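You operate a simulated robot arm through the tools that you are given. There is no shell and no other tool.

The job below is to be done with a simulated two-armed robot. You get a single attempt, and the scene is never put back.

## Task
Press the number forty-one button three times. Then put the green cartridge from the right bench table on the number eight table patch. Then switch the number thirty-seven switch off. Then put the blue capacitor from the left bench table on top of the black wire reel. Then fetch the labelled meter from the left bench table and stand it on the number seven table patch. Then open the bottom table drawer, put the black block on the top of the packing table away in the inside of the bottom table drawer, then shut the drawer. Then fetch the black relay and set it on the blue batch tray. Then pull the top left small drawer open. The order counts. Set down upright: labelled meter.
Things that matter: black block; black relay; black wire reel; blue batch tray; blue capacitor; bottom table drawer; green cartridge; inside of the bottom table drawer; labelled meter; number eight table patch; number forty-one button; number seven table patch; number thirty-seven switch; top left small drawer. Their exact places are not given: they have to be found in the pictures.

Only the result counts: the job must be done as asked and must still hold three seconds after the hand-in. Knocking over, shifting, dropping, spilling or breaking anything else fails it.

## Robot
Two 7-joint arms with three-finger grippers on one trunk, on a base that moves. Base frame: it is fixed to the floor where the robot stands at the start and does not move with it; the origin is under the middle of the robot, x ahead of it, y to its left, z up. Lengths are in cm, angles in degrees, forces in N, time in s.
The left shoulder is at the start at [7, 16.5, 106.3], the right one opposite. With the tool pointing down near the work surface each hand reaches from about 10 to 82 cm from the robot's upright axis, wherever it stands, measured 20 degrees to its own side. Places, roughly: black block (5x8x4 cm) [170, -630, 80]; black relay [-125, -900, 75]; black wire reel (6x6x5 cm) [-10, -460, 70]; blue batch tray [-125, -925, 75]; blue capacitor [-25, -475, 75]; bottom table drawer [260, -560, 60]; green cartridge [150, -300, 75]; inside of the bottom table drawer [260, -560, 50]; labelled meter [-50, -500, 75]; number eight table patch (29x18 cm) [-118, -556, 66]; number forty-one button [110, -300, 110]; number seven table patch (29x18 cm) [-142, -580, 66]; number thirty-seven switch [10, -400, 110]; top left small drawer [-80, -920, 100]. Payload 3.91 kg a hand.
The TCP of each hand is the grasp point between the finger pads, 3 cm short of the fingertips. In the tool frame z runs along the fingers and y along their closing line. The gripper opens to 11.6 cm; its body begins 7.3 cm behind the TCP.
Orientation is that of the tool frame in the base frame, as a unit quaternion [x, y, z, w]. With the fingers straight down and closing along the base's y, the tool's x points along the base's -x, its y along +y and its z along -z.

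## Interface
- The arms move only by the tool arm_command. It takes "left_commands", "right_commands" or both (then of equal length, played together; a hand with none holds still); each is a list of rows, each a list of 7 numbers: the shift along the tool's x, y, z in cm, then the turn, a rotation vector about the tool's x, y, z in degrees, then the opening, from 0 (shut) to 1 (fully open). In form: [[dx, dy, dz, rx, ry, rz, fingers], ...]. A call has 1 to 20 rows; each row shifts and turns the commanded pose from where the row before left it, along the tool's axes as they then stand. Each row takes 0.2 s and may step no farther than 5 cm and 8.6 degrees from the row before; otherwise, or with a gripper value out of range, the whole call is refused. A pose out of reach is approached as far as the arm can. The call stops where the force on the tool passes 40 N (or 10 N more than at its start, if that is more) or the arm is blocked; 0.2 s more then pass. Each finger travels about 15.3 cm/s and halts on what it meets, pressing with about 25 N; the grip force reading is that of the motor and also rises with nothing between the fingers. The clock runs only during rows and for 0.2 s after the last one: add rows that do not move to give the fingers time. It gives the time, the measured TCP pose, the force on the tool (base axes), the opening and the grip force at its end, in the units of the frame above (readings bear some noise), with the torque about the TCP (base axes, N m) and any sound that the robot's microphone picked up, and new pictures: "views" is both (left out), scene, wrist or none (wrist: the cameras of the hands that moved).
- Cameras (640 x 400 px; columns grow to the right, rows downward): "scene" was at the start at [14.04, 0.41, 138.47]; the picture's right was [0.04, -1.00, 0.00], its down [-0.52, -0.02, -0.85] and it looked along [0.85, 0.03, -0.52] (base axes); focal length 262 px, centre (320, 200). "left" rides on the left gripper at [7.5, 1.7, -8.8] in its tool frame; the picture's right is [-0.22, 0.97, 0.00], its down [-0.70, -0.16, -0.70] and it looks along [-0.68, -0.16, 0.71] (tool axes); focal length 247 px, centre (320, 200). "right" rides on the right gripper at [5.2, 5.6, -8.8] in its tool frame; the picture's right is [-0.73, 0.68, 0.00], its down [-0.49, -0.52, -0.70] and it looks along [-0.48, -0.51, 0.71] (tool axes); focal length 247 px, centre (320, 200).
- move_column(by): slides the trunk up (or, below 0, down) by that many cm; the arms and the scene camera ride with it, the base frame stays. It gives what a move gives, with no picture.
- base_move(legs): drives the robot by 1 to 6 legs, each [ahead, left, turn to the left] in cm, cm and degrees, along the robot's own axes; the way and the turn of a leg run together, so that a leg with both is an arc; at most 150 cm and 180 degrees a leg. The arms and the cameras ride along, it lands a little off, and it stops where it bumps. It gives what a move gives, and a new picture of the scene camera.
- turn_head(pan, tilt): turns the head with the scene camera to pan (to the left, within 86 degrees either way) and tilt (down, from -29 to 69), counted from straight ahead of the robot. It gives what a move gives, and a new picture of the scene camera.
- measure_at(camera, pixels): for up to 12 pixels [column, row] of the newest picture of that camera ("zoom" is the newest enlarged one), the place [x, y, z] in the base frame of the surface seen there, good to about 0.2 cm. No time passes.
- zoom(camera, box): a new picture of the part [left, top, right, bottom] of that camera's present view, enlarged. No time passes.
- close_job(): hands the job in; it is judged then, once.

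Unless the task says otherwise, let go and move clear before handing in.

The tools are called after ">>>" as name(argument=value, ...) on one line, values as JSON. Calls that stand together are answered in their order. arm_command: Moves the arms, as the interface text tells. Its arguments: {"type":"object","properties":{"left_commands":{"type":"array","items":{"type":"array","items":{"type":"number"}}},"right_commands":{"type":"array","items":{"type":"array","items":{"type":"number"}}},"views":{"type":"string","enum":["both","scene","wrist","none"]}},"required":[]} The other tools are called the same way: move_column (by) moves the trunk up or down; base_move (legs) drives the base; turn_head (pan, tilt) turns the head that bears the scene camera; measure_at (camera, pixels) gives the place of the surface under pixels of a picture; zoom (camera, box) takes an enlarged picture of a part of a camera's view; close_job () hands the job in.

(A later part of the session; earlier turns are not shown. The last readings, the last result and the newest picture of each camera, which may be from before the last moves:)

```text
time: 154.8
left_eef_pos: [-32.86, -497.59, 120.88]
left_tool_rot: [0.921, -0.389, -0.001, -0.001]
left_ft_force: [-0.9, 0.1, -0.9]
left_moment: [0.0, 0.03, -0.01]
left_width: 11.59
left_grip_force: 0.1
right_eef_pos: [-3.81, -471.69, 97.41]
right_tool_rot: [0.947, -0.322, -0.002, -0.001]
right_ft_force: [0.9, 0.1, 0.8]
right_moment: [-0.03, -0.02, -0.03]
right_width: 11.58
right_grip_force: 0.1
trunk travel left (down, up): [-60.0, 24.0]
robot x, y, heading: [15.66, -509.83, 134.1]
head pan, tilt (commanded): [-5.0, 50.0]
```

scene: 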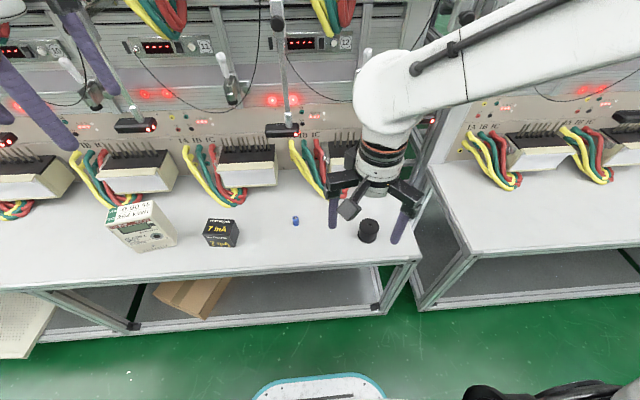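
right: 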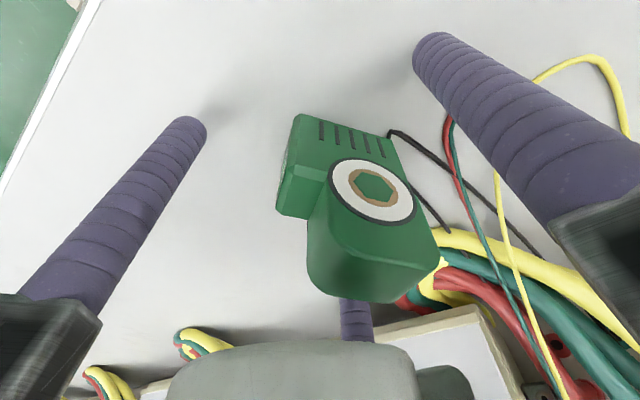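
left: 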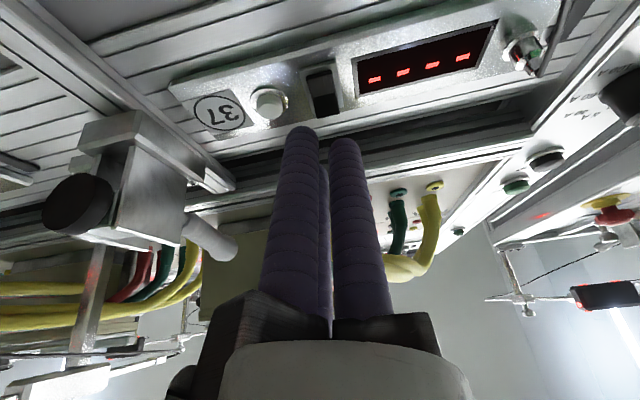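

Now both the capacitor (296,221) and the black reel (368,230) are visible. I zoom and measure both.

>>> zoom(camera="scene", box=[280, 190, 400, 265])

>>> measure_at(camera="zoom", pixels=[[82, 158], [82, 175], [82, 190], [470, 175], [470, 190], [440, 180], [510, 180], [475, 200], [475, 225], [475, 265], [420, 225], [515, 230]])

```text
5.33 times, centred on (340, 228) of scene
```

zoom: 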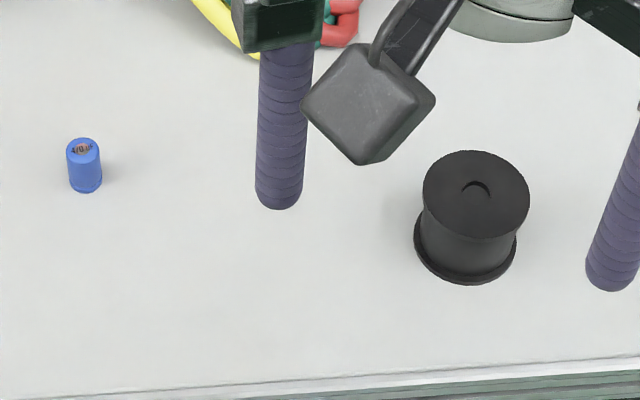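

```text
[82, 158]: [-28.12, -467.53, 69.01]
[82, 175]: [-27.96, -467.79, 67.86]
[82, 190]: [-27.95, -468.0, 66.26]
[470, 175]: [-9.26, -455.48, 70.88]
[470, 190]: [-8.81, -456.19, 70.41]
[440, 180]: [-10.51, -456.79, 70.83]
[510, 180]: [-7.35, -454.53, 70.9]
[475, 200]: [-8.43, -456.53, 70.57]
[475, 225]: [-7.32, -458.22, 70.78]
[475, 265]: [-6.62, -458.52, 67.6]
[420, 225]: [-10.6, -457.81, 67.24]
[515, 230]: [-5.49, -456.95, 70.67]
```

The reel's flat top is at z≈70.85, centre near (-8.7,-456.3), with a small hole; the capacitor centre is about (-28.7,-467.1). I check the scanner bar above the capacitor at (283,130) for clearance.

>>> measure_at(camera="scene", pixels=[[270, 131], [283, 130], [297, 134], [283, 136], [290, 110], [283, 60], [277, 25], [125, 128], [137, 130], [155, 127]])

>>> zoom(camera="scene", box=[345, 205, 395, 245])

>>> measure_at(camera="zoom", pixels=[[285, 170], [285, 180], [285, 190], [285, 200], [285, 210], [285, 220], [270, 200], [300, 200], [320, 200], [250, 200], [285, 150], [285, 240]])

```text
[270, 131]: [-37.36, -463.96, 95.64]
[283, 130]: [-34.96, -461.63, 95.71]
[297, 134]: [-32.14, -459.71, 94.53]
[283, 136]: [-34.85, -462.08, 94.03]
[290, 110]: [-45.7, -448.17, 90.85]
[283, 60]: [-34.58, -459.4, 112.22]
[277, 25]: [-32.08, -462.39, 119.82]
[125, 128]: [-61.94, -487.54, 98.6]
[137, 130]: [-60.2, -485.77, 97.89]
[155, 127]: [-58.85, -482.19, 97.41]
```

```text
10.00 times, centred on (370, 225) of scene
```

zoom: 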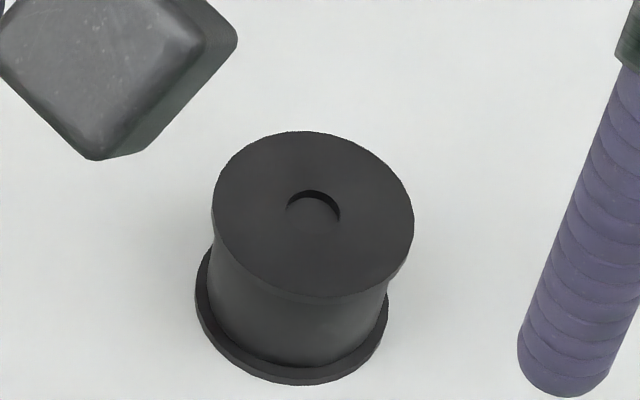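

```text
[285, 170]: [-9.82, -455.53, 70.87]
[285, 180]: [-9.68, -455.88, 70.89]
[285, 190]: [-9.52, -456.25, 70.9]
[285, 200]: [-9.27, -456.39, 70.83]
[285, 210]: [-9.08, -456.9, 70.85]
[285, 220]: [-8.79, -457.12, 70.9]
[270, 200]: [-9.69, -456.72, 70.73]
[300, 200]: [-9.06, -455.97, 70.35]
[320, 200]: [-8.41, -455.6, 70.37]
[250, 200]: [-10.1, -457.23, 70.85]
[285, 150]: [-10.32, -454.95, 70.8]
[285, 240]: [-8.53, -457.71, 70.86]
```

The reel's centre recess is only ~0.5 cm deep and 1.7 cm wide, so the 2.1 cm capacitor will sit on top. The scanner bar ends at n≈16.8 and the capacitor is at n≈24.4, so I measure the right hand's own radius.

>>> measure_at(camera="scene", pixels=[[359, 165], [380, 178], [404, 162], [362, 140], [385, 140], [414, 135], [360, 100], [385, 100], [395, 60], [335, 185], [418, 190], [380, 190]])

>>> zoom(camera="scene", box=[320, 40, 460, 250])

```text
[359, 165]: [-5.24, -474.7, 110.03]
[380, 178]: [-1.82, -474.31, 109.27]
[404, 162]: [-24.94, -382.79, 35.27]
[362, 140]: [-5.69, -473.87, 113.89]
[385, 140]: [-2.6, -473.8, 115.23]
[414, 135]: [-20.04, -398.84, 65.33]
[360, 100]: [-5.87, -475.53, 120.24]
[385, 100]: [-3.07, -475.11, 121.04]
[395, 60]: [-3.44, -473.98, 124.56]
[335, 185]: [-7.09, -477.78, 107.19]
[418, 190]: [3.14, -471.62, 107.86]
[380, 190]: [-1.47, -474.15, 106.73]
```

```text
1.90 times, centred on (390, 145) of scene
```

zoom: 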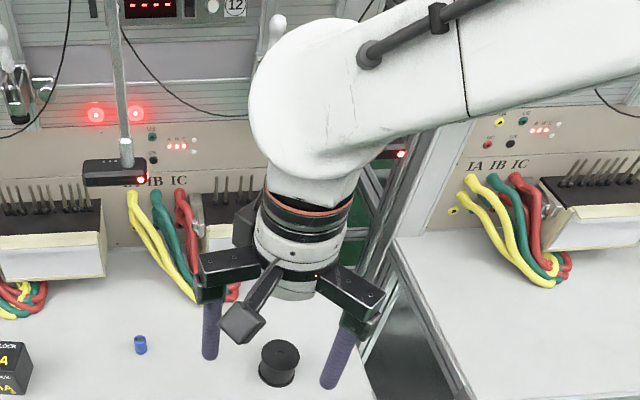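

The hand body is slim (radius ~3.7 cm, bars to ~8 cm, wrist ~5.5 cm), so the scanner clears by over 1 cm. I check the station boxes' fronts near the capacitor too.

>>> measure_at(camera="scene", pixels=[[250, 185], [222, 185], [275, 182], [248, 158], [340, 190], [320, 190], [275, 165], [330, 165]])

```text
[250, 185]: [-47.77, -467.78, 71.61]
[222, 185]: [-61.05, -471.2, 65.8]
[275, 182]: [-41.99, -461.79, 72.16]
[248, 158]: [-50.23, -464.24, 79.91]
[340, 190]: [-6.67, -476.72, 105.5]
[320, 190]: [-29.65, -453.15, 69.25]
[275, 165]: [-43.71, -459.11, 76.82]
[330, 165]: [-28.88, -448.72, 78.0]
```

The box fronts are at n≈12, clear of the hand. I bring the right hand to a point behind the capacitor (n≈34) at z=80 with fingers half open.

>>> arm_command(right_commands=[[-1.89, 1.87, 2.49, 0, 0, 0, 0.9], [-1.89, 1.87, 2.49, 0, 0, 0, 0.7], [-1.89, 1.87, 2.49, 0, 0, 0, 0.5], [-1.89, 1.87, 2.49, 0, 0, 0, 0.5], [-1.89, 1.87, 2.49, 0, 0, 0, 0.5], [-1.89, 1.87, 2.49, 0, 0, 0, 0.5], [-1.89, 1.87, 2.49, 0, 0, 0, 0.5], [0, 0, 0, 0, 0, 0, 0.5]], views="both")

```text
time: 156.6
left_eef_pos: [-32.81, -497.6, 120.89]
left_tool_rot: [0.921, -0.389, 0.0, 0.0]
left_ft_force: [0.5, 0.2, 0.3]
left_moment: [0.03, 0.02, 0.02]
left_width: 11.61
left_grip_force: 0.2
right_eef_pos: [-22.51, -473.57, 80.32]
right_tool_rot: [0.946, -0.325, -0.002, 0.003]
right_ft_force: [0.0, 0.3, -0.5]
right_moment: [-0.01, 0.04, 0.03]
right_width: 5.8
right_grip_force: 0.1
trunk travel left (down, up): [-60.0, 24.0]
robot x, y, heading: [16.14, -509.32, 133.7]
head pan, tilt (commanded): [-5.0, 50.0]
```

scene: 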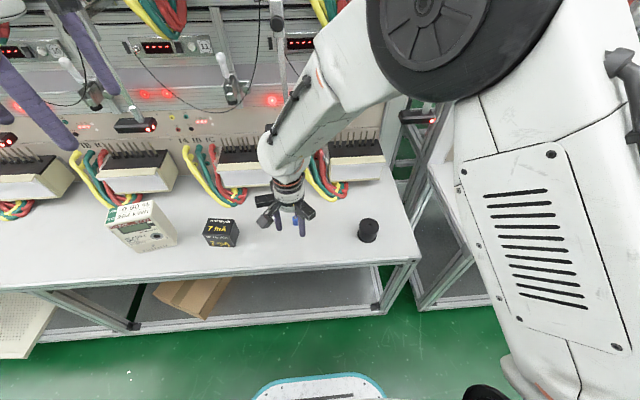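
right: 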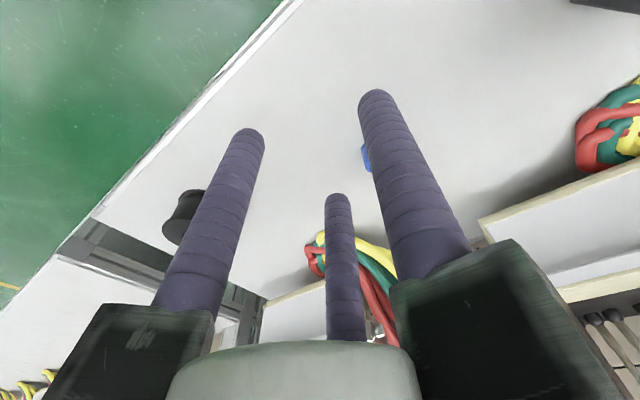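

The capacitor shows at (365,157) in the right camera, behind the thumb. I measure it there and then move forward over it.

>>> measure_at(camera="right", pixels=[[363, 152], [364, 165], [367, 170], [190, 200], [185, 225]])

```text
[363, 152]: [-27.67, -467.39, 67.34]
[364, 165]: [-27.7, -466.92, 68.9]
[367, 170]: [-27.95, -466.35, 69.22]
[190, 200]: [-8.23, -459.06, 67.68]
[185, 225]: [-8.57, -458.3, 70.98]
```

The capacitor's centre comes out at (-28.75,-467.1). I move the hand over it at the same height.

>>> arm_command(right_commands=[[-3, -0.42, 0, 0, 0, 0, 0.5], [-3, -0.42, 0, 0, 0, 0, 0.5], [-2.91, -0.43, 0, 0, 0, 0, 0.5], [0, 0, 3, 0, 0, 0, 0.5], [0, 0, 0, 0, 0, 0, 0.5]], views="both")

```text
time: 157.8
left_eef_pos: [-32.87, -497.61, 120.89]
left_tool_rot: [0.921, -0.39, 0.0, -0.001]
left_ft_force: [0.9, 0.0, -0.1]
left_moment: [-0.03, 0.0, -0.01]
left_width: 11.62
left_grip_force: 0.0
right_eef_pos: [-28.65, -467.38, 77.07]
right_tool_rot: [0.946, -0.323, -0.001, 0.0]
right_ft_force: [-0.8, -0.1, 0.4]
right_moment: [-0.02, 0.01, 0.0]
right_width: 5.79
right_grip_force: 0.1
trunk travel left (down, up): [-60.0, 24.0]
robot x, y, heading: [15.79, -509.74, 133.8]
head pan, tilt (commanded): [-5.0, 50.0]
```

scene: 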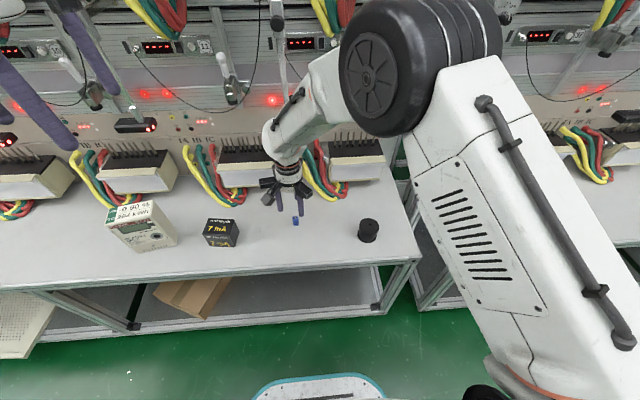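
right: 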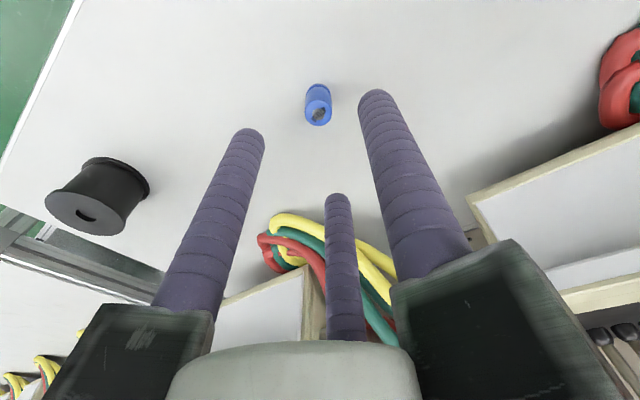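

The capacitor is well centred at (318,105). I measure its edges from here for the final alignment.

>>> measure_at(camera="right", pixels=[[318, 115], [308, 115], [329, 113], [318, 123], [318, 107], [311, 92], [326, 92], [306, 105], [331, 103]])

```text
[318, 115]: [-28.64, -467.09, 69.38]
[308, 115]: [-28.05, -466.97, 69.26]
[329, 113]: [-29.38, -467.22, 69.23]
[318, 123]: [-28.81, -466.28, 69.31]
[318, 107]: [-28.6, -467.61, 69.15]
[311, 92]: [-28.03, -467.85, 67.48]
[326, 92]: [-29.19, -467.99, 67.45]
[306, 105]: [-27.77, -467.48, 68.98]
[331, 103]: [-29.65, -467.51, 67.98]
```

The capacitor's top centre is (-28.7,-467.1,69.3). I make a 0.3 cm correction, lower so the tips stop 0.85 cm above the table, and close gently.

>>> arm_command(right_commands=[[-0.21, -0.19, 2.5, 0, 0, 0, 0.5], [0, 0, 2.5, 0, 0, 0, 0.5], [0, 0, 2.37, 0, 0, 0, 0.5], [0, 0, 0, 0, 0, 0, 0.4], [0, 0, 0, 0, 0, 0, 0.3], [0, 0, 0, 0, 0, 0, 0.22], [0, 0, 0, 0, 0, 0, 0.16], [0, 0, 0, 0, 0, 0, 0.1], [0, 0, 0, 0, 0, 0, 0.05], [0, 0, 0, 0, 0, 0, 0], [0, 0, 0, 0, 0, 0, 0]], views="both")

```text
time: 160.2
left_eef_pos: [-32.78, -497.54, 120.77]
left_tool_rot: [0.921, -0.389, 0.0, -0.001]
left_ft_force: [0.0, -0.5, 0.4]
left_moment: [-0.06, 0.03, -0.01]
left_width: 11.59
left_grip_force: 0.0
right_eef_pos: [-28.66, -467.05, 69.81]
right_tool_rot: [0.947, -0.322, -0.001, -0.001]
right_ft_force: [0.7, 0.2, -0.2]
right_moment: [0.0, 0.04, -0.04]
right_width: 1.83
right_grip_force: 24.5
trunk travel left (down, up): [-60.0, 24.0]
robot x, y, heading: [16.12, -510.21, 133.7]
head pan, tilt (commanded): [-5.0, 50.0]
```

scene: 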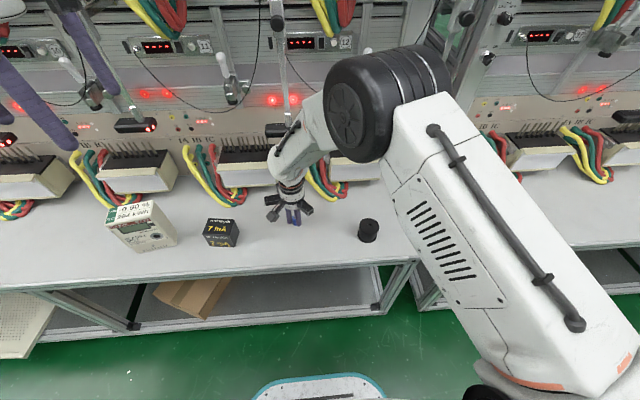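
right: 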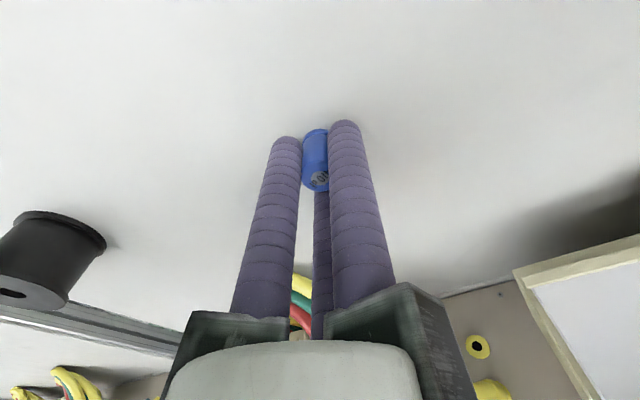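

The capacitor is gripped (width 1.83 cm). I lift it 12 cm and carry it to above the reel.

>>> arm_command(right_commands=[[0, 0, -2, 0, 0, 0, 0], [0, 0, -4, 0, 0, 0, 0], [1, 0, -4, 0, 0, 0, 0], [1.5, 0, -2.2, 0, 0, 0, 0], [1.38, -4.17, 0, 0, 0, 0, 0], [1.38, -4.17, 0, 0, 0, 0, 0], [1.38, -4.17, 0, 0, 0, 0, 0], [1.38, -4.17, 0, 0, 0, 0, 0], [1.38, -4.17, 0, 0, 0, 0, 0], [0, 0, 0, 0, 0, 0, 0]], views="both")

```text
time: 162.4
left_eef_pos: [-32.9, -497.53, 120.71]
left_tool_rot: [0.921, -0.39, -0.001, -0.001]
left_ft_force: [-0.5, -0.7, 0.7]
left_moment: [0.05, -0.01, 0.0]
left_width: 11.6
left_grip_force: 0.0
right_eef_pos: [-8.45, -456.57, 81.83]
right_tool_rot: [0.947, -0.322, -0.001, 0.0]
right_ft_force: [-0.8, 0.5, -0.6]
right_moment: [0.0, -0.01, 0.0]
right_width: 1.84
right_grip_force: 25.9
trunk travel left (down, up): [-60.0, 24.0]
robot x, y, heading: [16.22, -509.96, 133.9]
head pan, tilt (commanded): [-5.0, 50.0]
```

scene: 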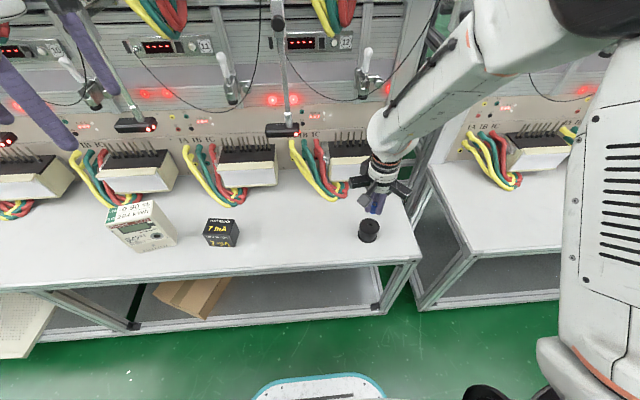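
right: 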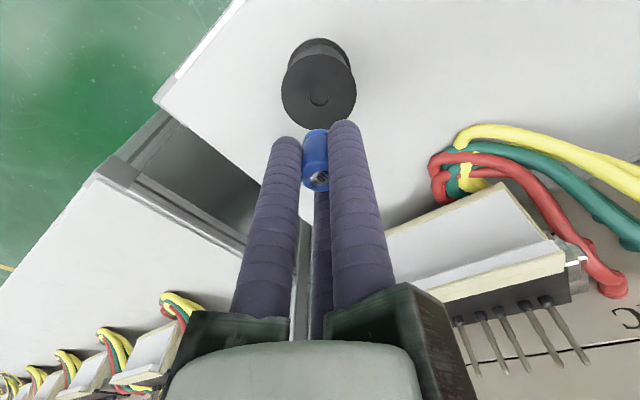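

The capacitor is above the reel, whose top shows at (318,95) in the right camera. I measure the reel's top edges to align exactly.

>>> measure_at(camera="right", pixels=[[284, 95], [354, 92], [318, 126], [318, 60], [318, 100], [318, 110], [308, 98], [330, 98], [300, 70], [340, 115]])

```text
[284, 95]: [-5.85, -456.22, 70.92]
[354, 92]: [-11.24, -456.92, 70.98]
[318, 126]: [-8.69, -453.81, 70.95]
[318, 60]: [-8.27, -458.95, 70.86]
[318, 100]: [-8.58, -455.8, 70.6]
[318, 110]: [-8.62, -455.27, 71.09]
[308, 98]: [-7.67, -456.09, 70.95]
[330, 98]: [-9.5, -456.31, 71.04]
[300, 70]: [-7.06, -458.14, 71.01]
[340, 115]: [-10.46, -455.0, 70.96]
```

The reel centre is (-8.5,-456.45), within 0.15 cm of the hand. I lower the capacitor to just above the reel and then touch down softly.

>>> arm_command(right_commands=[[0, 0.1, 3, 0, 0, 0, 0], [0, 0, 2.5, 0, 0, 0, 0], [0, 0, 1.1, 0, 0, 0, 0], [0, 0, 0.2, 0, 0, 0, 0], [0, 0, 0, 0, 0, 0, 0]], views="wrist")

```text
time: 163.6
left_eef_pos: [-32.9, -497.57, 120.87]
left_tool_rot: [0.921, -0.389, -0.001, 0.0]
left_ft_force: [-0.6, 0.4, 0.2]
left_moment: [0.0, 0.0, -0.01]
left_width: 11.63
left_grip_force: 0.2
right_eef_pos: [-8.64, -456.51, 75.04]
right_tool_rot: [0.947, -0.322, -0.001, 0.0]
right_ft_force: [-0.2, -0.7, 0.1]
right_moment: [0.02, -0.03, 0.01]
right_width: 1.82
right_grip_force: 25.2
trunk travel left (down, up): [-60.0, 24.0]
robot x, y, heading: [15.98, -510.02, 133.7]
head pan, tilt (commanded): [-5.0, 50.0]
```

right: 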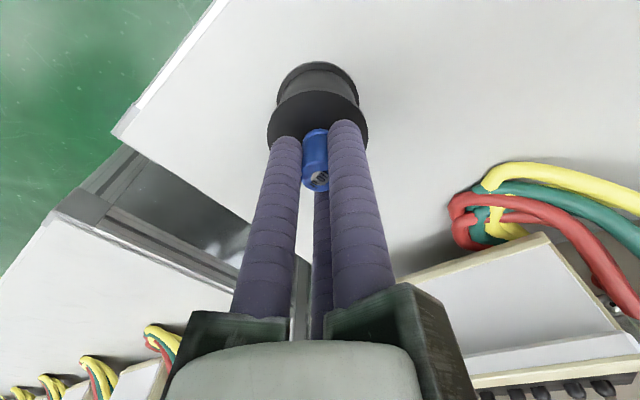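

No contact yet at z=75.04; I go down in 0.1 cm steps.

>>> arm_command(right_commands=[[0, 0, 0.1, 0, 0, 0, 0], [0, 0, 0.1, 0, 0, 0, 0], [0, 0, 0, 0, 0, 0, 0]], views="none")

```text
time: 164.4
left_eef_pos: [-32.82, -497.58, 120.89]
left_tool_rot: [0.921, -0.389, 0.0, -0.001]
left_ft_force: [0.8, 0.2, 0.2]
left_moment: [0.02, 0.01, 0.04]
left_width: 11.58
left_grip_force: 0.1
right_eef_pos: [-8.64, -456.5, 74.84]
right_tool_rot: [0.947, -0.322, -0.001, 0.0]
right_ft_force: [0.4, 0.0, 0.4]
right_moment: [0.0, -0.01, 0.0]
right_width: 1.81
right_grip_force: 25.0
trunk travel left (down, up): [-60.0, 24.0]
robot x, y, heading: [16.2, -509.54, 134.1]
head pan, tilt (commanded): [-5.0, 50.0]
```

>>> arm_command(right_commands=[[0, 0, 0.1, 0, 0, 0, 0], [0, 0, 0.05, 0, 0, 0, 0], [0, 0, 0, 0, 0, 0, 0]], views="none")

```text
time: 165.2
left_eef_pos: [-32.86, -497.51, 120.77]
left_tool_rot: [0.921, -0.389, -0.001, 0.0]
left_ft_force: [-0.2, 0.5, 0.2]
left_moment: [-0.01, 0.01, 0.01]
left_width: 11.57
left_grip_force: 0.0
right_eef_pos: [-8.65, -456.38, 74.76]
right_tool_rot: [0.947, -0.322, -0.002, -0.001]
right_ft_force: [0.6, 0.2, 5.2]
right_moment: [0.06, 0.0, 0.04]
right_width: 1.8
right_grip_force: 25.1
trunk travel left (down, up): [-60.0, 24.0]
robot x, y, heading: [16.21, -509.62, 133.8]
head pan, tilt (commanded): [-5.0, 50.0]
```

Contact now (+5 N): the capacitor rests on the reel. I open the fingers slowly.

>>> arm_command(right_commands=[[0, 0, -0.08, 0, 0, 0, 0.14], [0, 0, 0, 0, 0, 0, 0.18], [0, 0, 0, 0, 0, 0, 0.24], [0, 0, 0, 0, 0, 0, 0.34], [0, 0, 0, 0, 0, 0, 0.45], [0, 0, 0, 0, 0, 0, 0.45]], views="both")

```text
time: 166.6
left_eef_pos: [-32.82, -497.51, 120.84]
left_tool_rot: [0.921, -0.389, -0.001, 0.0]
left_ft_force: [-0.2, -0.5, -0.7]
left_moment: [-0.01, 0.0, 0.02]
left_width: 11.63
left_grip_force: 0.1
right_eef_pos: [-8.54, -456.43, 74.72]
right_tool_rot: [0.947, -0.322, -0.001, 0.0]
right_ft_force: [-1.0, 0.8, 0.3]
right_moment: [-0.01, 0.02, 0.01]
right_width: 5.2
right_grip_force: 0.1
trunk travel left (down, up): [-60.0, 24.0]
robot x, y, heading: [16.42, -509.23, 133.9]
head pan, tilt (commanded): [-5.0, 50.0]
```

scene: 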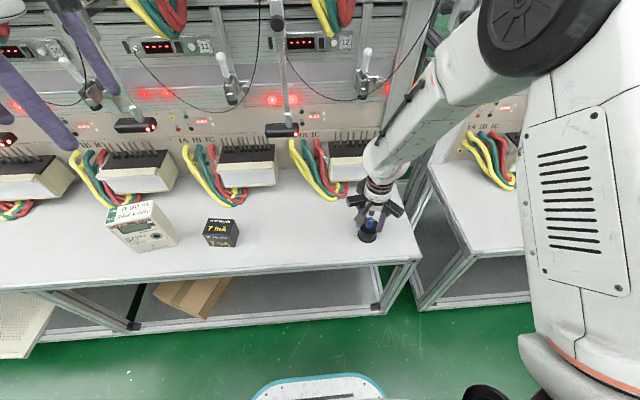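
right: 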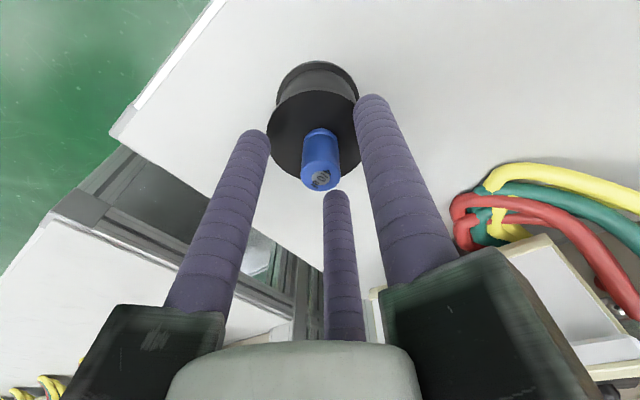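

The capacitor stands free on the reel at (320,160). I lift the hand straight up and then pull it back.

>>> arm_command(right_commands=[[0, 0, -2, 0, 0, 0, 0.45], [0, 0, -3, 0, 0, 0, 0.45], [0, 0, -4, 0, 0, 0, 0.45], [0, 0, -4, 0, 0, 0, 0.45], [2, 0, -4, 0, 0, 0, 0.6], [3, 0, -4, 0, 0, 0, 0.8], [3, 0, -2, 0, 0, 0, 1], [3, 0, 0, 0, 0, 0, 1], [0, 0, 0, 0, 0, 0, 1]], views="scene")

>>> zoom(camera="scene", box=[330, 190, 410, 250])

```text
time: 168.6
left_eef_pos: [-32.72, -497.43, 120.99]
left_tool_rot: [0.921, -0.389, -0.001, 0.001]
left_ft_force: [-0.3, 0.0, 0.0]
left_moment: [-0.04, 0.02, -0.03]
left_width: 11.61
left_grip_force: 0.1
right_eef_pos: [0.2, -463.1, 98.07]
right_tool_rot: [0.946, -0.323, -0.001, 0.001]
right_ft_force: [0.7, 0.6, 0.3]
right_moment: [-0.02, -0.01, -0.05]
right_width: 11.61
right_grip_force: 0.0
trunk travel left (down, up): [-60.0, 24.0]
robot x, y, heading: [16.31, -509.79, 133.7]
head pan, tilt (commanded): [-5.0, 50.0]
```

scene: 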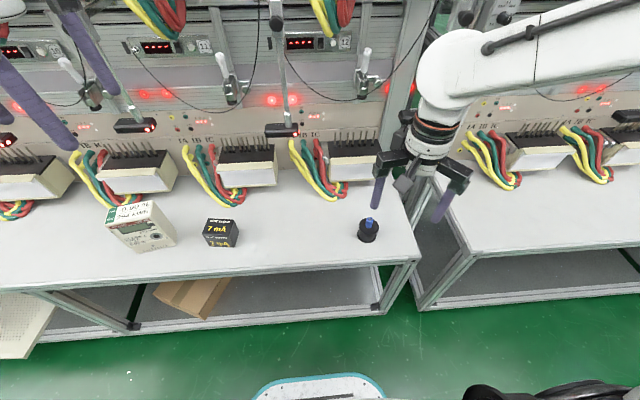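

```text
6.67 times, centred on (370, 220) of scene
```

zoom: 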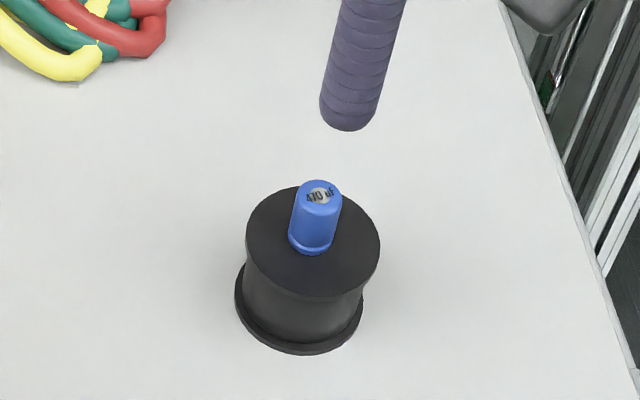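

The capacitor stands on the reel. Next is the meter at (142,228); I zoom in and measure it.

>>> zoom(camera="scene", box=[80, 180, 260, 270])

>>> measure_at(camera="zoom", pixels=[[100, 95], [250, 80], [280, 85], [110, 130], [265, 110], [180, 110], [195, 245], [345, 225], [230, 200], [300, 150], [345, 200], [90, 90]])

```text
3.56 times, centred on (170, 225) of scene
```

zoom: 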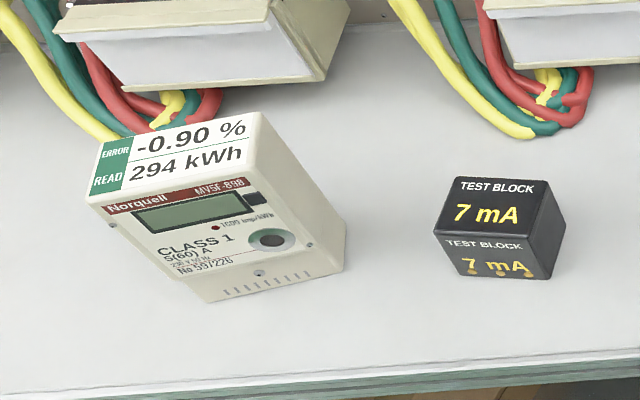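

```text
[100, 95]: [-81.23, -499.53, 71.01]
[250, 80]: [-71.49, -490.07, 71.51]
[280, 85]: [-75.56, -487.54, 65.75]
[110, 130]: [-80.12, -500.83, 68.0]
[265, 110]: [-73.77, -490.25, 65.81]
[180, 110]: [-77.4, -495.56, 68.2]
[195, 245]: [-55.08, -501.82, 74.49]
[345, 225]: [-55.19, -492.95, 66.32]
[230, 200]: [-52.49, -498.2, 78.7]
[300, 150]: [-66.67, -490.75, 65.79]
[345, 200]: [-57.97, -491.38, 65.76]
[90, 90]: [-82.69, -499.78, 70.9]
```

The meter stands upright with its label "-0.90 %, 294 kWh" on top; beside it is a black test block. I measure the meter's corners properly.

>>> measure_at(camera="zoom", pixels=[[102, 147], [256, 117], [92, 198], [270, 180], [180, 155], [110, 220], [150, 255], [212, 297], [260, 290], [340, 268], [300, 200], [330, 235]])

```text
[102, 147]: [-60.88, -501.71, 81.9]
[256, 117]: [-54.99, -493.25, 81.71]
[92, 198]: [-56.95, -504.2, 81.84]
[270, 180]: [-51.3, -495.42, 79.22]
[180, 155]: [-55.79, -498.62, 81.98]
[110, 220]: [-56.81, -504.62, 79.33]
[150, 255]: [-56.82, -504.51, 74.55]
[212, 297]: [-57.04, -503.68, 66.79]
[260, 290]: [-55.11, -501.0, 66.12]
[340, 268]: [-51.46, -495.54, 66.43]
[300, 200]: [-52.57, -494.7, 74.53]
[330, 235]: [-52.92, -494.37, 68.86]
```

The meter is 10.3 × 4.7 × 16 cm, centred at (-56.0,-498.6), turned about 12° from the bench axis. I shift the base left so the right hand can reach it from in front.

>>> base_move(legs=[[0, 52, 0]])

>>> arm_command(right_commands=[[0, 0, -1, 0, 0, -8.5, 1], [0, 0, 0, 0, 0, -8.5, 1], [0, 0, 0, 0, 0, -8.5, 1], [0, 0, 0, 0, 0, -8.5, 1], [0, 0, 0, 0, 0, -8.5, 1], [0, 0, 0, 0, 0, -8.5, 1], [0, 0, 0, 0, 0, -8.5, 1], [0, 0, 0, 0, 0, -8.5, 1], [0, 0, 0, 0, 0, -8.5, 1], [0, 0, 0, 0, 0, -8.5, 1], [0, 0, 0, 0, 0, -8.5, 1], [0, 0, 0, 0, 0, 0, 1]], views="both")

```text
time: 171.6
left_eef_pos: [-70.52, -533.33, 120.86]
left_tool_rot: [0.92, -0.391, -0.001, 0.0]
left_ft_force: [0.8, 0.2, -0.4]
left_moment: [-0.03, 0.04, 0.0]
left_width: 11.58
left_grip_force: 0.1
right_eef_pos: [-37.5, -499.08, 98.07]
right_tool_rot: [0.946, -0.325, -0.001, 0.0]
right_ft_force: [-0.2, 0.4, -0.1]
right_moment: [-0.02, -0.01, 0.0]
right_width: 11.6
right_grip_force: 0.1
trunk travel left (down, up): [-60.0, 24.0]
robot x, y, heading: [-21.42, -545.33, 133.4]
head pan, tilt (commanded): [-5.0, 50.0]
```

scene: 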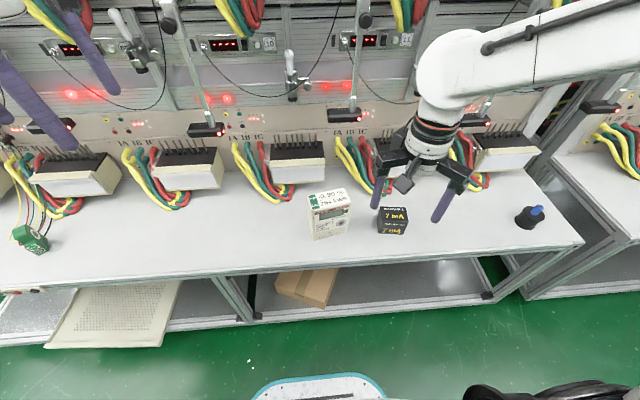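

```text
time: 174.2
left_eef_pos: [-70.49, -533.27, 120.93]
left_tool_rot: [0.92, -0.391, 0.0, -0.001]
left_ft_force: [-0.2, 0.7, 0.6]
left_moment: [0.04, -0.01, 0.01]
left_width: 11.6
left_grip_force: 0.1
right_eef_pos: [-37.43, -498.99, 99.03]
right_tool_rot: [0.884, 0.468, 0.0, -0.001]
right_ft_force: [-0.3, -0.2, -0.3]
right_moment: [-0.02, 0.02, 0.01]
right_width: 11.62
right_grip_force: 0.0
trunk travel left (down, up): [-60.0, 24.0]
robot x, y, heading: [-21.55, -545.86, 133.4]
head pan, tilt (commanded): [-5.0, 50.0]
```

scene: 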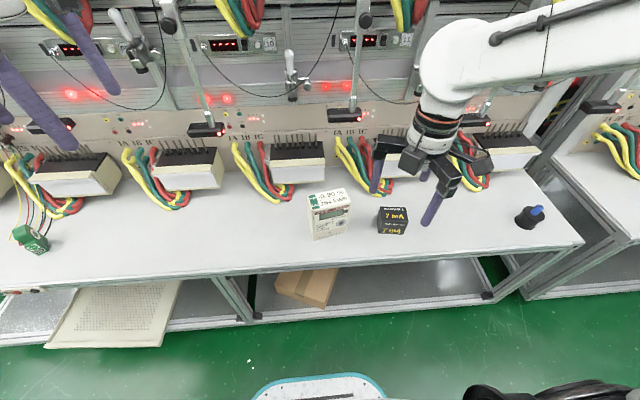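
right: 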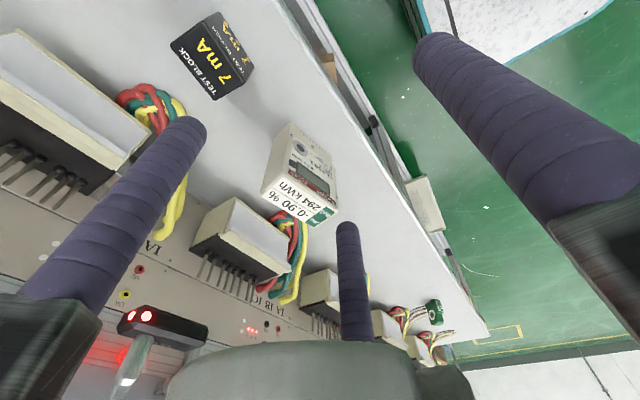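

The hand is rotated so its thumb points to the robot and the finger pair spans the meter's width. I re-measure the meter's top corners from here.

>>> zoom(camera="scene", box=[290, 175, 420, 256])

```text
4.92 times, centred on (355, 216) of scene
```

zoom: 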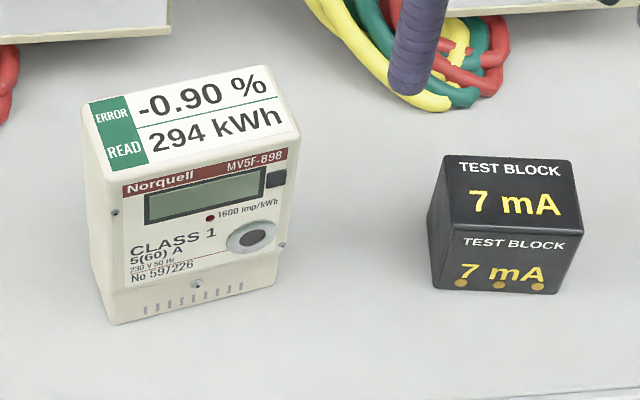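

>>> measure_at(camera="zoom", pixels=[[90, 105], [265, 72], [110, 175], [295, 137], [190, 122], [115, 318], [275, 283], [90, 200], [280, 230], [440, 170], [565, 165], [440, 290]])

```text
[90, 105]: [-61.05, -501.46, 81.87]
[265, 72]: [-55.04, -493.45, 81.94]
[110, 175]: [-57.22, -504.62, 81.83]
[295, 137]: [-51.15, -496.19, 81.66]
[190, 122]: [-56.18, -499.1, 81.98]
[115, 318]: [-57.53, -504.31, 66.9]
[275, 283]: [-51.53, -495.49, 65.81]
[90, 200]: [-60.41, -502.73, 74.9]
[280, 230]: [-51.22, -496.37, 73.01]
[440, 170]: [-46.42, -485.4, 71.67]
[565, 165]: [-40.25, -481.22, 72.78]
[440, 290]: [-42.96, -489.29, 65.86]
```

The meter's centre is (-56.1,-498.9) with its width along heading ~53.6°. I move the right hand above it, offset 1 cm toward the finger pair, and stop at z=90 to check.

>>> arm_command(right_commands=[[-2.6, -4.12, 0, 0, 0, 2.2, 1], [-2.6, -4.12, 0, 0, 0, 0, 1], [-2.6, -4.12, 0, 0, 0, 0, 1], [-2.6, -4.12, 0, 0, 0, 0, 1], [0, 0, 4.5, 0, 0, 0, 1], [0, 0, 4.5, 0, 0, 0, 1], [0, 0, 0, 0, 0, 0, 1]], views="both")

```text
time: 175.8
left_eef_pos: [-70.3, -533.27, 120.76]
left_tool_rot: [0.92, -0.391, 0.0, 0.0]
left_ft_force: [0.5, -0.2, 0.0]
left_moment: [0.02, 0.02, -0.03]
left_width: 11.6
left_grip_force: 0.1
right_eef_pos: [-56.85, -497.89, 89.84]
right_tool_rot: [0.893, 0.449, -0.002, -0.002]
right_ft_force: [0.2, -1.5, 0.3]
right_moment: [0.04, 0.01, 0.01]
right_width: 11.58
right_grip_force: 0.1
trunk travel left (down, up): [-60.0, 24.0]
robot x, y, heading: [-21.28, -545.83, 133.5]
head pan, tilt (commanded): [-5.0, 50.0]
```

scene: 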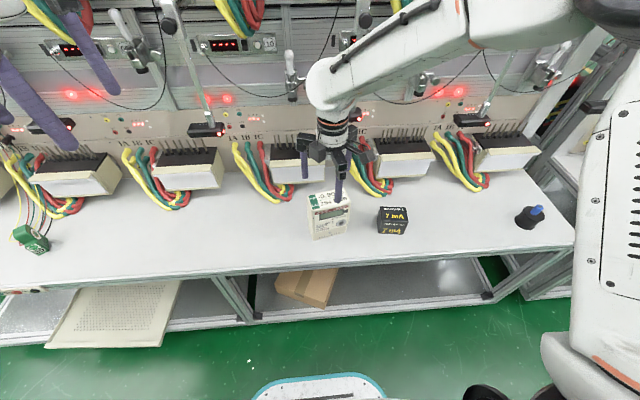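
right: 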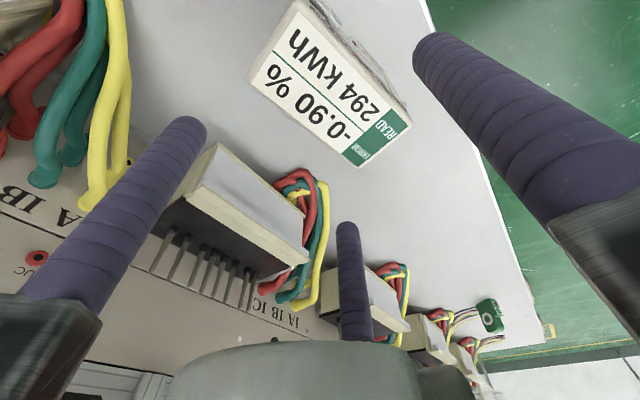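

The meter's top lies between the thumb (right) and finger pair (left) in the hand camera. I measure its top corners from this view to fine-tune.

>>> measure_at(camera="right", pixels=[[409, 122], [358, 163], [252, 84], [300, 5], [330, 90], [395, 100], [275, 40]])

```text
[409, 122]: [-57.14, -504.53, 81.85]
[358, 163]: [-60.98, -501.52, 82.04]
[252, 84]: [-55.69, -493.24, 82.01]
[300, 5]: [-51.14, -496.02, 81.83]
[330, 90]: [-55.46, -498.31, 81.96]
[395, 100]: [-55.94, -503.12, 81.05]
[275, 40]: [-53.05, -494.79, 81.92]
```

The alignment is within 0.35 cm. I correct and lower the hand around the upper part of the meter to z≈76.3.

>>> arm_command(right_commands=[[-0.34, 0.06, 4, 0, 0, 0, 1], [0, 0, 4, 0, 0, 0, 1], [0, 0, 3.5, 0, 0, 0, 1], [0, 0, 2.0, 0, 0, 0, 1], [0, 0, 0, 0, 0, 0, 1]], views="both")

```text
time: 177.0
left_eef_pos: [-70.39, -533.18, 120.94]
left_tool_rot: [0.921, -0.391, -0.001, -0.001]
left_ft_force: [0.7, 0.8, -0.4]
left_moment: [-0.01, 0.05, 0.0]
left_width: 11.62
left_grip_force: 0.0
right_eef_pos: [-57.17, -498.17, 76.45]
right_tool_rot: [0.894, 0.449, -0.001, -0.001]
right_ft_force: [-0.1, 0.6, 0.8]
right_moment: [0.0, -0.01, 0.0]
right_width: 11.62
right_grip_force: 0.1
trunk travel left (down, up): [-60.0, 24.0]
robot x, y, heading: [-21.56, -545.38, 133.4]
head pan, tilt (commanded): [-5.0, 50.0]
```

scene: 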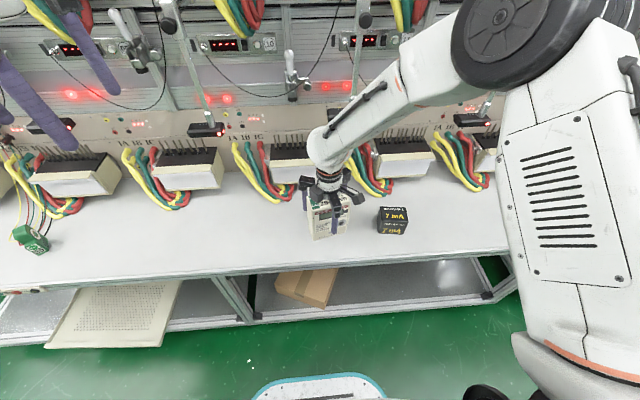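
right: 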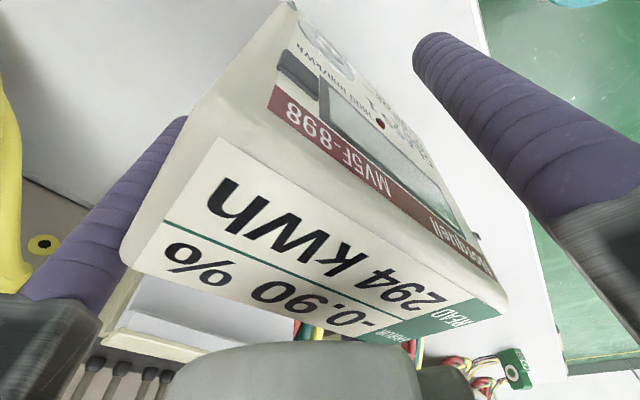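

The meter sits between the fingers with the palm just above it. I close gradually.

>>> arm_command(right_commands=[[0, 0, 0, 0, 0, 0, 0.85], [0, 0, 0, 0, 0, 0, 0.75], [0, 0, 0, 0, 0, 0, 0.68], [0, 0, 0, 0, 0, 0, 0.62], [0, 0, 0, 0, 0, 0, 0.56], [0, 0, 0, 0, 0, 0, 0.5], [0, 0, 0, 0, 0, 0, 0.3], [0, 0, 0, 0, 0, 0, 0], [0, 0, 0, 0, 0, 0, 0]], views="both")

```text
time: 179.0
left_eef_pos: [-70.56, -533.29, 120.89]
left_tool_rot: [0.921, -0.391, 0.0, 0.0]
left_ft_force: [-0.2, -0.6, 0.9]
left_moment: [0.0, 0.03, 0.0]
left_width: 11.6
left_grip_force: 0.1
right_eef_pos: [-57.06, -498.18, 76.4]
right_tool_rot: [0.893, 0.45, -0.001, -0.001]
right_ft_force: [1.2, 0.0, 1.1]
right_moment: [-0.3, -0.05, 0.02]
right_width: 8.27
right_grip_force: 24.8
trunk travel left (down, up): [-60.0, 24.0]
robot x, y, heading: [-21.82, -545.7, 133.6]
head pan, tilt (commanded): [-5.0, 50.0]
```

scene: 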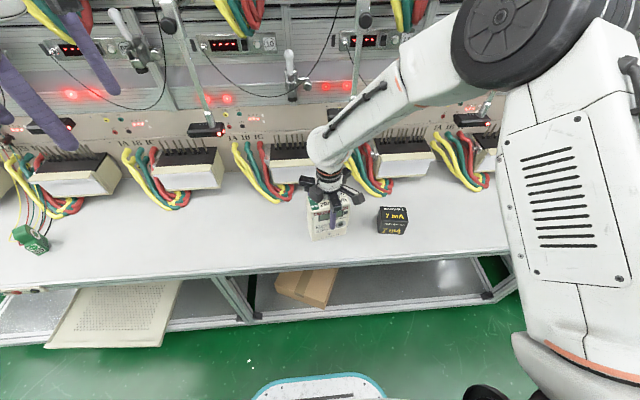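
right: 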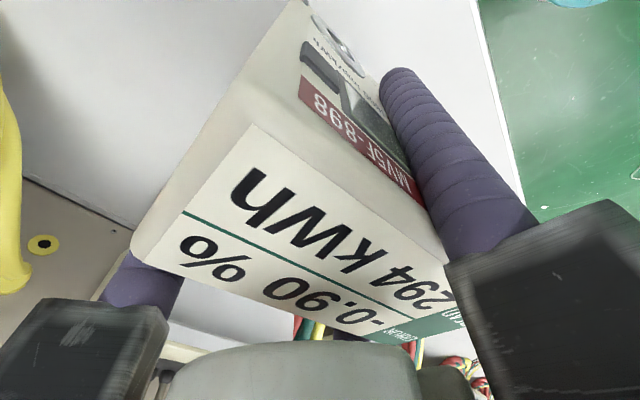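

Gripped at width 8.3 cm, 25 N. I lift 3 cm and check that the meter hangs straight.

>>> arm_command(right_commands=[[0, 0, -1, 0, 0, 0, 0], [0, 0, -2, 0, 0, 0, 0], [0, 0, 0, 0, 0, 0, 0]], views="both")

>>> zoom(camera="scene", box=[270, 130, 400, 255])

```text
time: 179.8
left_eef_pos: [-70.61, -533.2, 120.91]
left_tool_rot: [0.921, -0.39, 0.0, 0.001]
left_ft_force: [-1.1, 0.6, -0.2]
left_moment: [0.0, -0.03, -0.01]
left_width: 11.61
left_grip_force: 0.0
right_eef_pos: [-57.2, -497.99, 79.62]
right_tool_rot: [0.894, 0.449, -0.001, 0.0]
right_ft_force: [0.0, -0.2, -5.2]
right_moment: [0.04, 0.0, 0.03]
right_width: 8.21
right_grip_force: 24.5
trunk travel left (down, up): [-60.0, 24.0]
robot x, y, heading: [-21.25, -546.14, 133.6]
head pan, tilt (commanded): [-5.0, 50.0]
```

scene: 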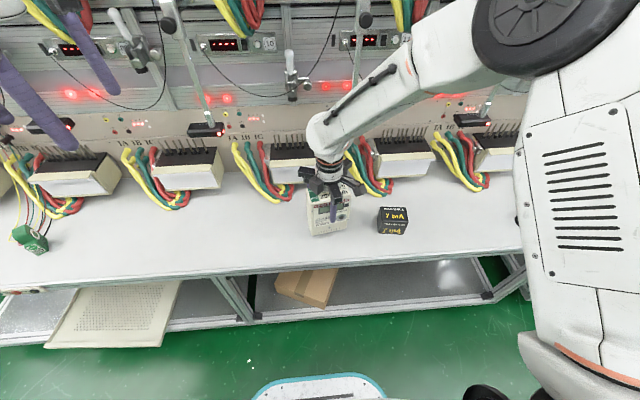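
right: 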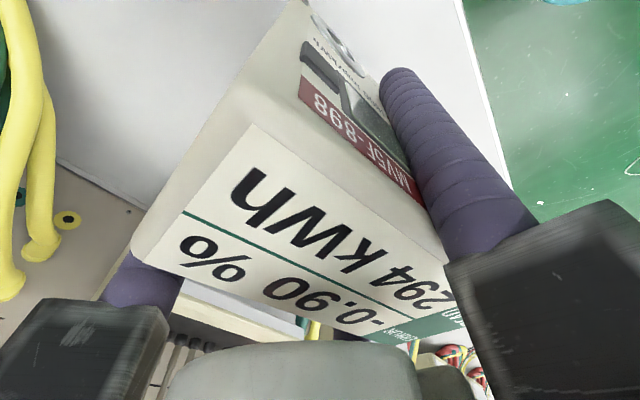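

```text
3.20 times, centred on (335, 192) of scene
```

zoom: 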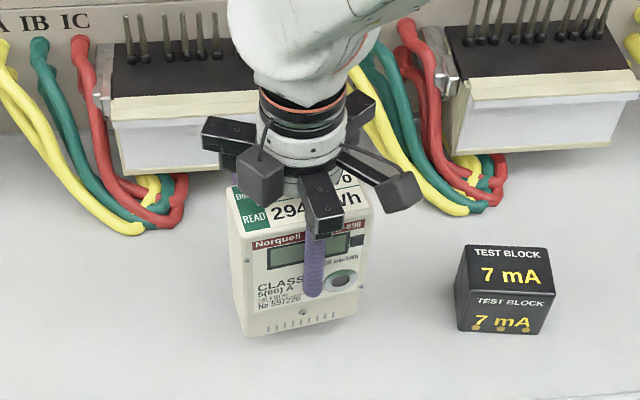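

The meter hangs straight (about 5 N). I raise it well above the cartridge's height and pull it back from the bench structures before driving.

>>> arm_command(right_commands=[[0, 0, -4, 0, 0, 0, 0], [-0.4, 2.4, -3.5, 0, 0, 0, 0], [-0.4, 2.4, -3.5, 0, 0, 0, 0], [-0.4, 2.4, -3, 0, 0, 0, 0], [-0.4, 2.4, -2, 0, 0, 0, 0], [-0.5, 2.2, 0, 0, 0, 0, 0], [0, 0, 0, 0, 0, 0, 0]], views="none")

>>> base_move(legs=[[0, 118, 0]])

>>> turn_head(pan=0, tilt=48)

```text
time: 181.4
left_eef_pos: [-70.42, -533.11, 120.74]
left_tool_rot: [0.921, -0.39, -0.001, 0.0]
left_ft_force: [0.2, 0.3, 0.1]
left_moment: [0.0, 0.0, 0.0]
left_width: 11.6
left_grip_force: 0.1
right_eef_pos: [-48.98, -506.64, 95.42]
right_tool_rot: [0.893, 0.45, -0.001, -0.001]
right_ft_force: [-0.7, 0.5, -4.4]
right_moment: [0.04, 0.01, 0.02]
right_width: 8.21
right_grip_force: 25.5
trunk travel left (down, up): [-60.0, 24.0]
robot x, y, heading: [-21.72, -545.75, 133.3]
head pan, tilt (commanded): [-5.0, 50.0]
```

```text
time: 187.3
left_eef_pos: [-155.01, -613.35, 120.86]
left_tool_rot: [0.92, -0.391, -0.001, -0.001]
left_ft_force: [-0.2, -0.2, -0.2]
left_moment: [0.01, 0.0, 0.01]
left_width: 11.62
left_grip_force: 0.0
right_eef_pos: [-133.59, -586.91, 95.51]
right_tool_rot: [0.894, 0.448, -0.001, 0.0]
right_ft_force: [0.2, 0.1, -4.7]
right_moment: [0.03, 0.0, -0.01]
right_width: 8.25
right_grip_force: 25.3
trunk travel left (down, up): [-60.0, 24.0]
robot x, y, heading: [-106.06, -626.18, 133.3]
head pan, tilt (commanded): [-5.0, 50.0]
```

scene: 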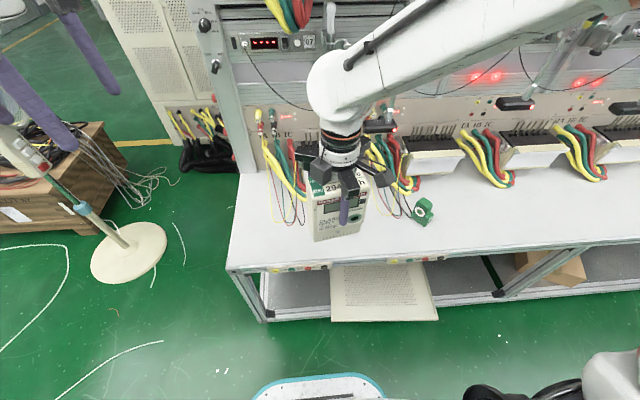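

```text
time: 188.0
left_eef_pos: [-155.03, -613.49, 120.88]
left_tool_rot: [0.92, -0.392, -0.001, -0.001]
left_ft_force: [-0.2, 0.3, 1.0]
left_moment: [0.02, 0.01, 0.03]
left_width: 11.61
left_grip_force: 0.1
right_eef_pos: [-133.44, -586.94, 95.45]
right_tool_rot: [0.893, 0.449, 0.0, -0.001]
right_ft_force: [-0.1, 0.0, -3.9]
right_moment: [0.02, 0.06, -0.01]
right_width: 8.23
right_grip_force: 25.4
trunk travel left (down, up): [-60.0, 24.0]
robot x, y, heading: [-106.49, -625.96, 133.5]
head pan, tilt (commanded): [0.0, 48.0]
```

scene: 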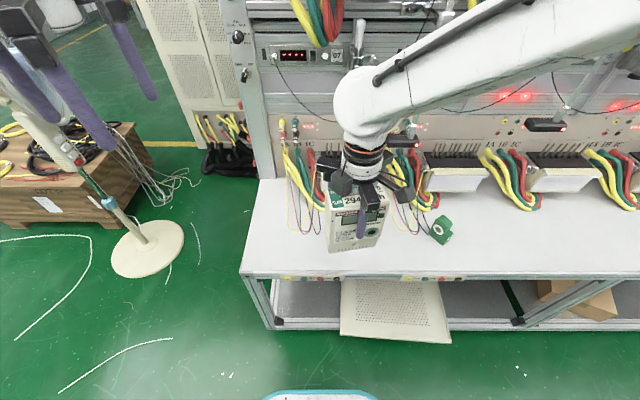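

The cartridge stands at (440,228), and labels 07/08 are on the table edge near (300,277) and (425,277). I zoom to confirm label 07's position.

>>> zoom(camera="scene", box=[240, 200, 480, 300])

>>> measure_at(camera="scene", pixels=[[302, 277], [425, 277], [246, 274], [275, 250], [300, 210], [400, 225], [330, 57], [440, 228]])

```text
2.67 times, centred on (360, 250) of scene
```

zoom: 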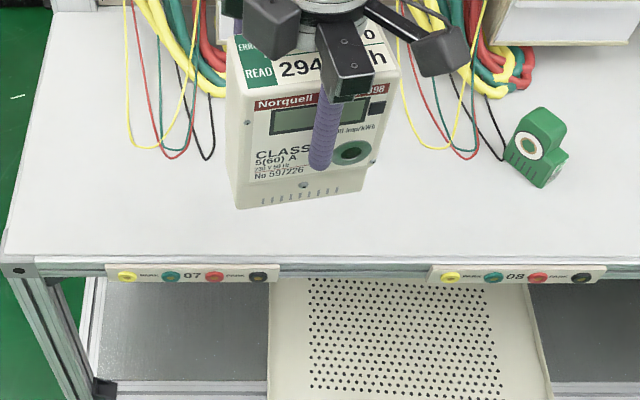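

```text
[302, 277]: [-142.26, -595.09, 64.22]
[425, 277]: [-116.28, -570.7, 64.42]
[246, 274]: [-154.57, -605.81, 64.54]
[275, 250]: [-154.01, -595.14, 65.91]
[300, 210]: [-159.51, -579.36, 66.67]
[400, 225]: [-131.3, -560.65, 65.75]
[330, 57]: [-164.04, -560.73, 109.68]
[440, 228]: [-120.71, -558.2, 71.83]
```

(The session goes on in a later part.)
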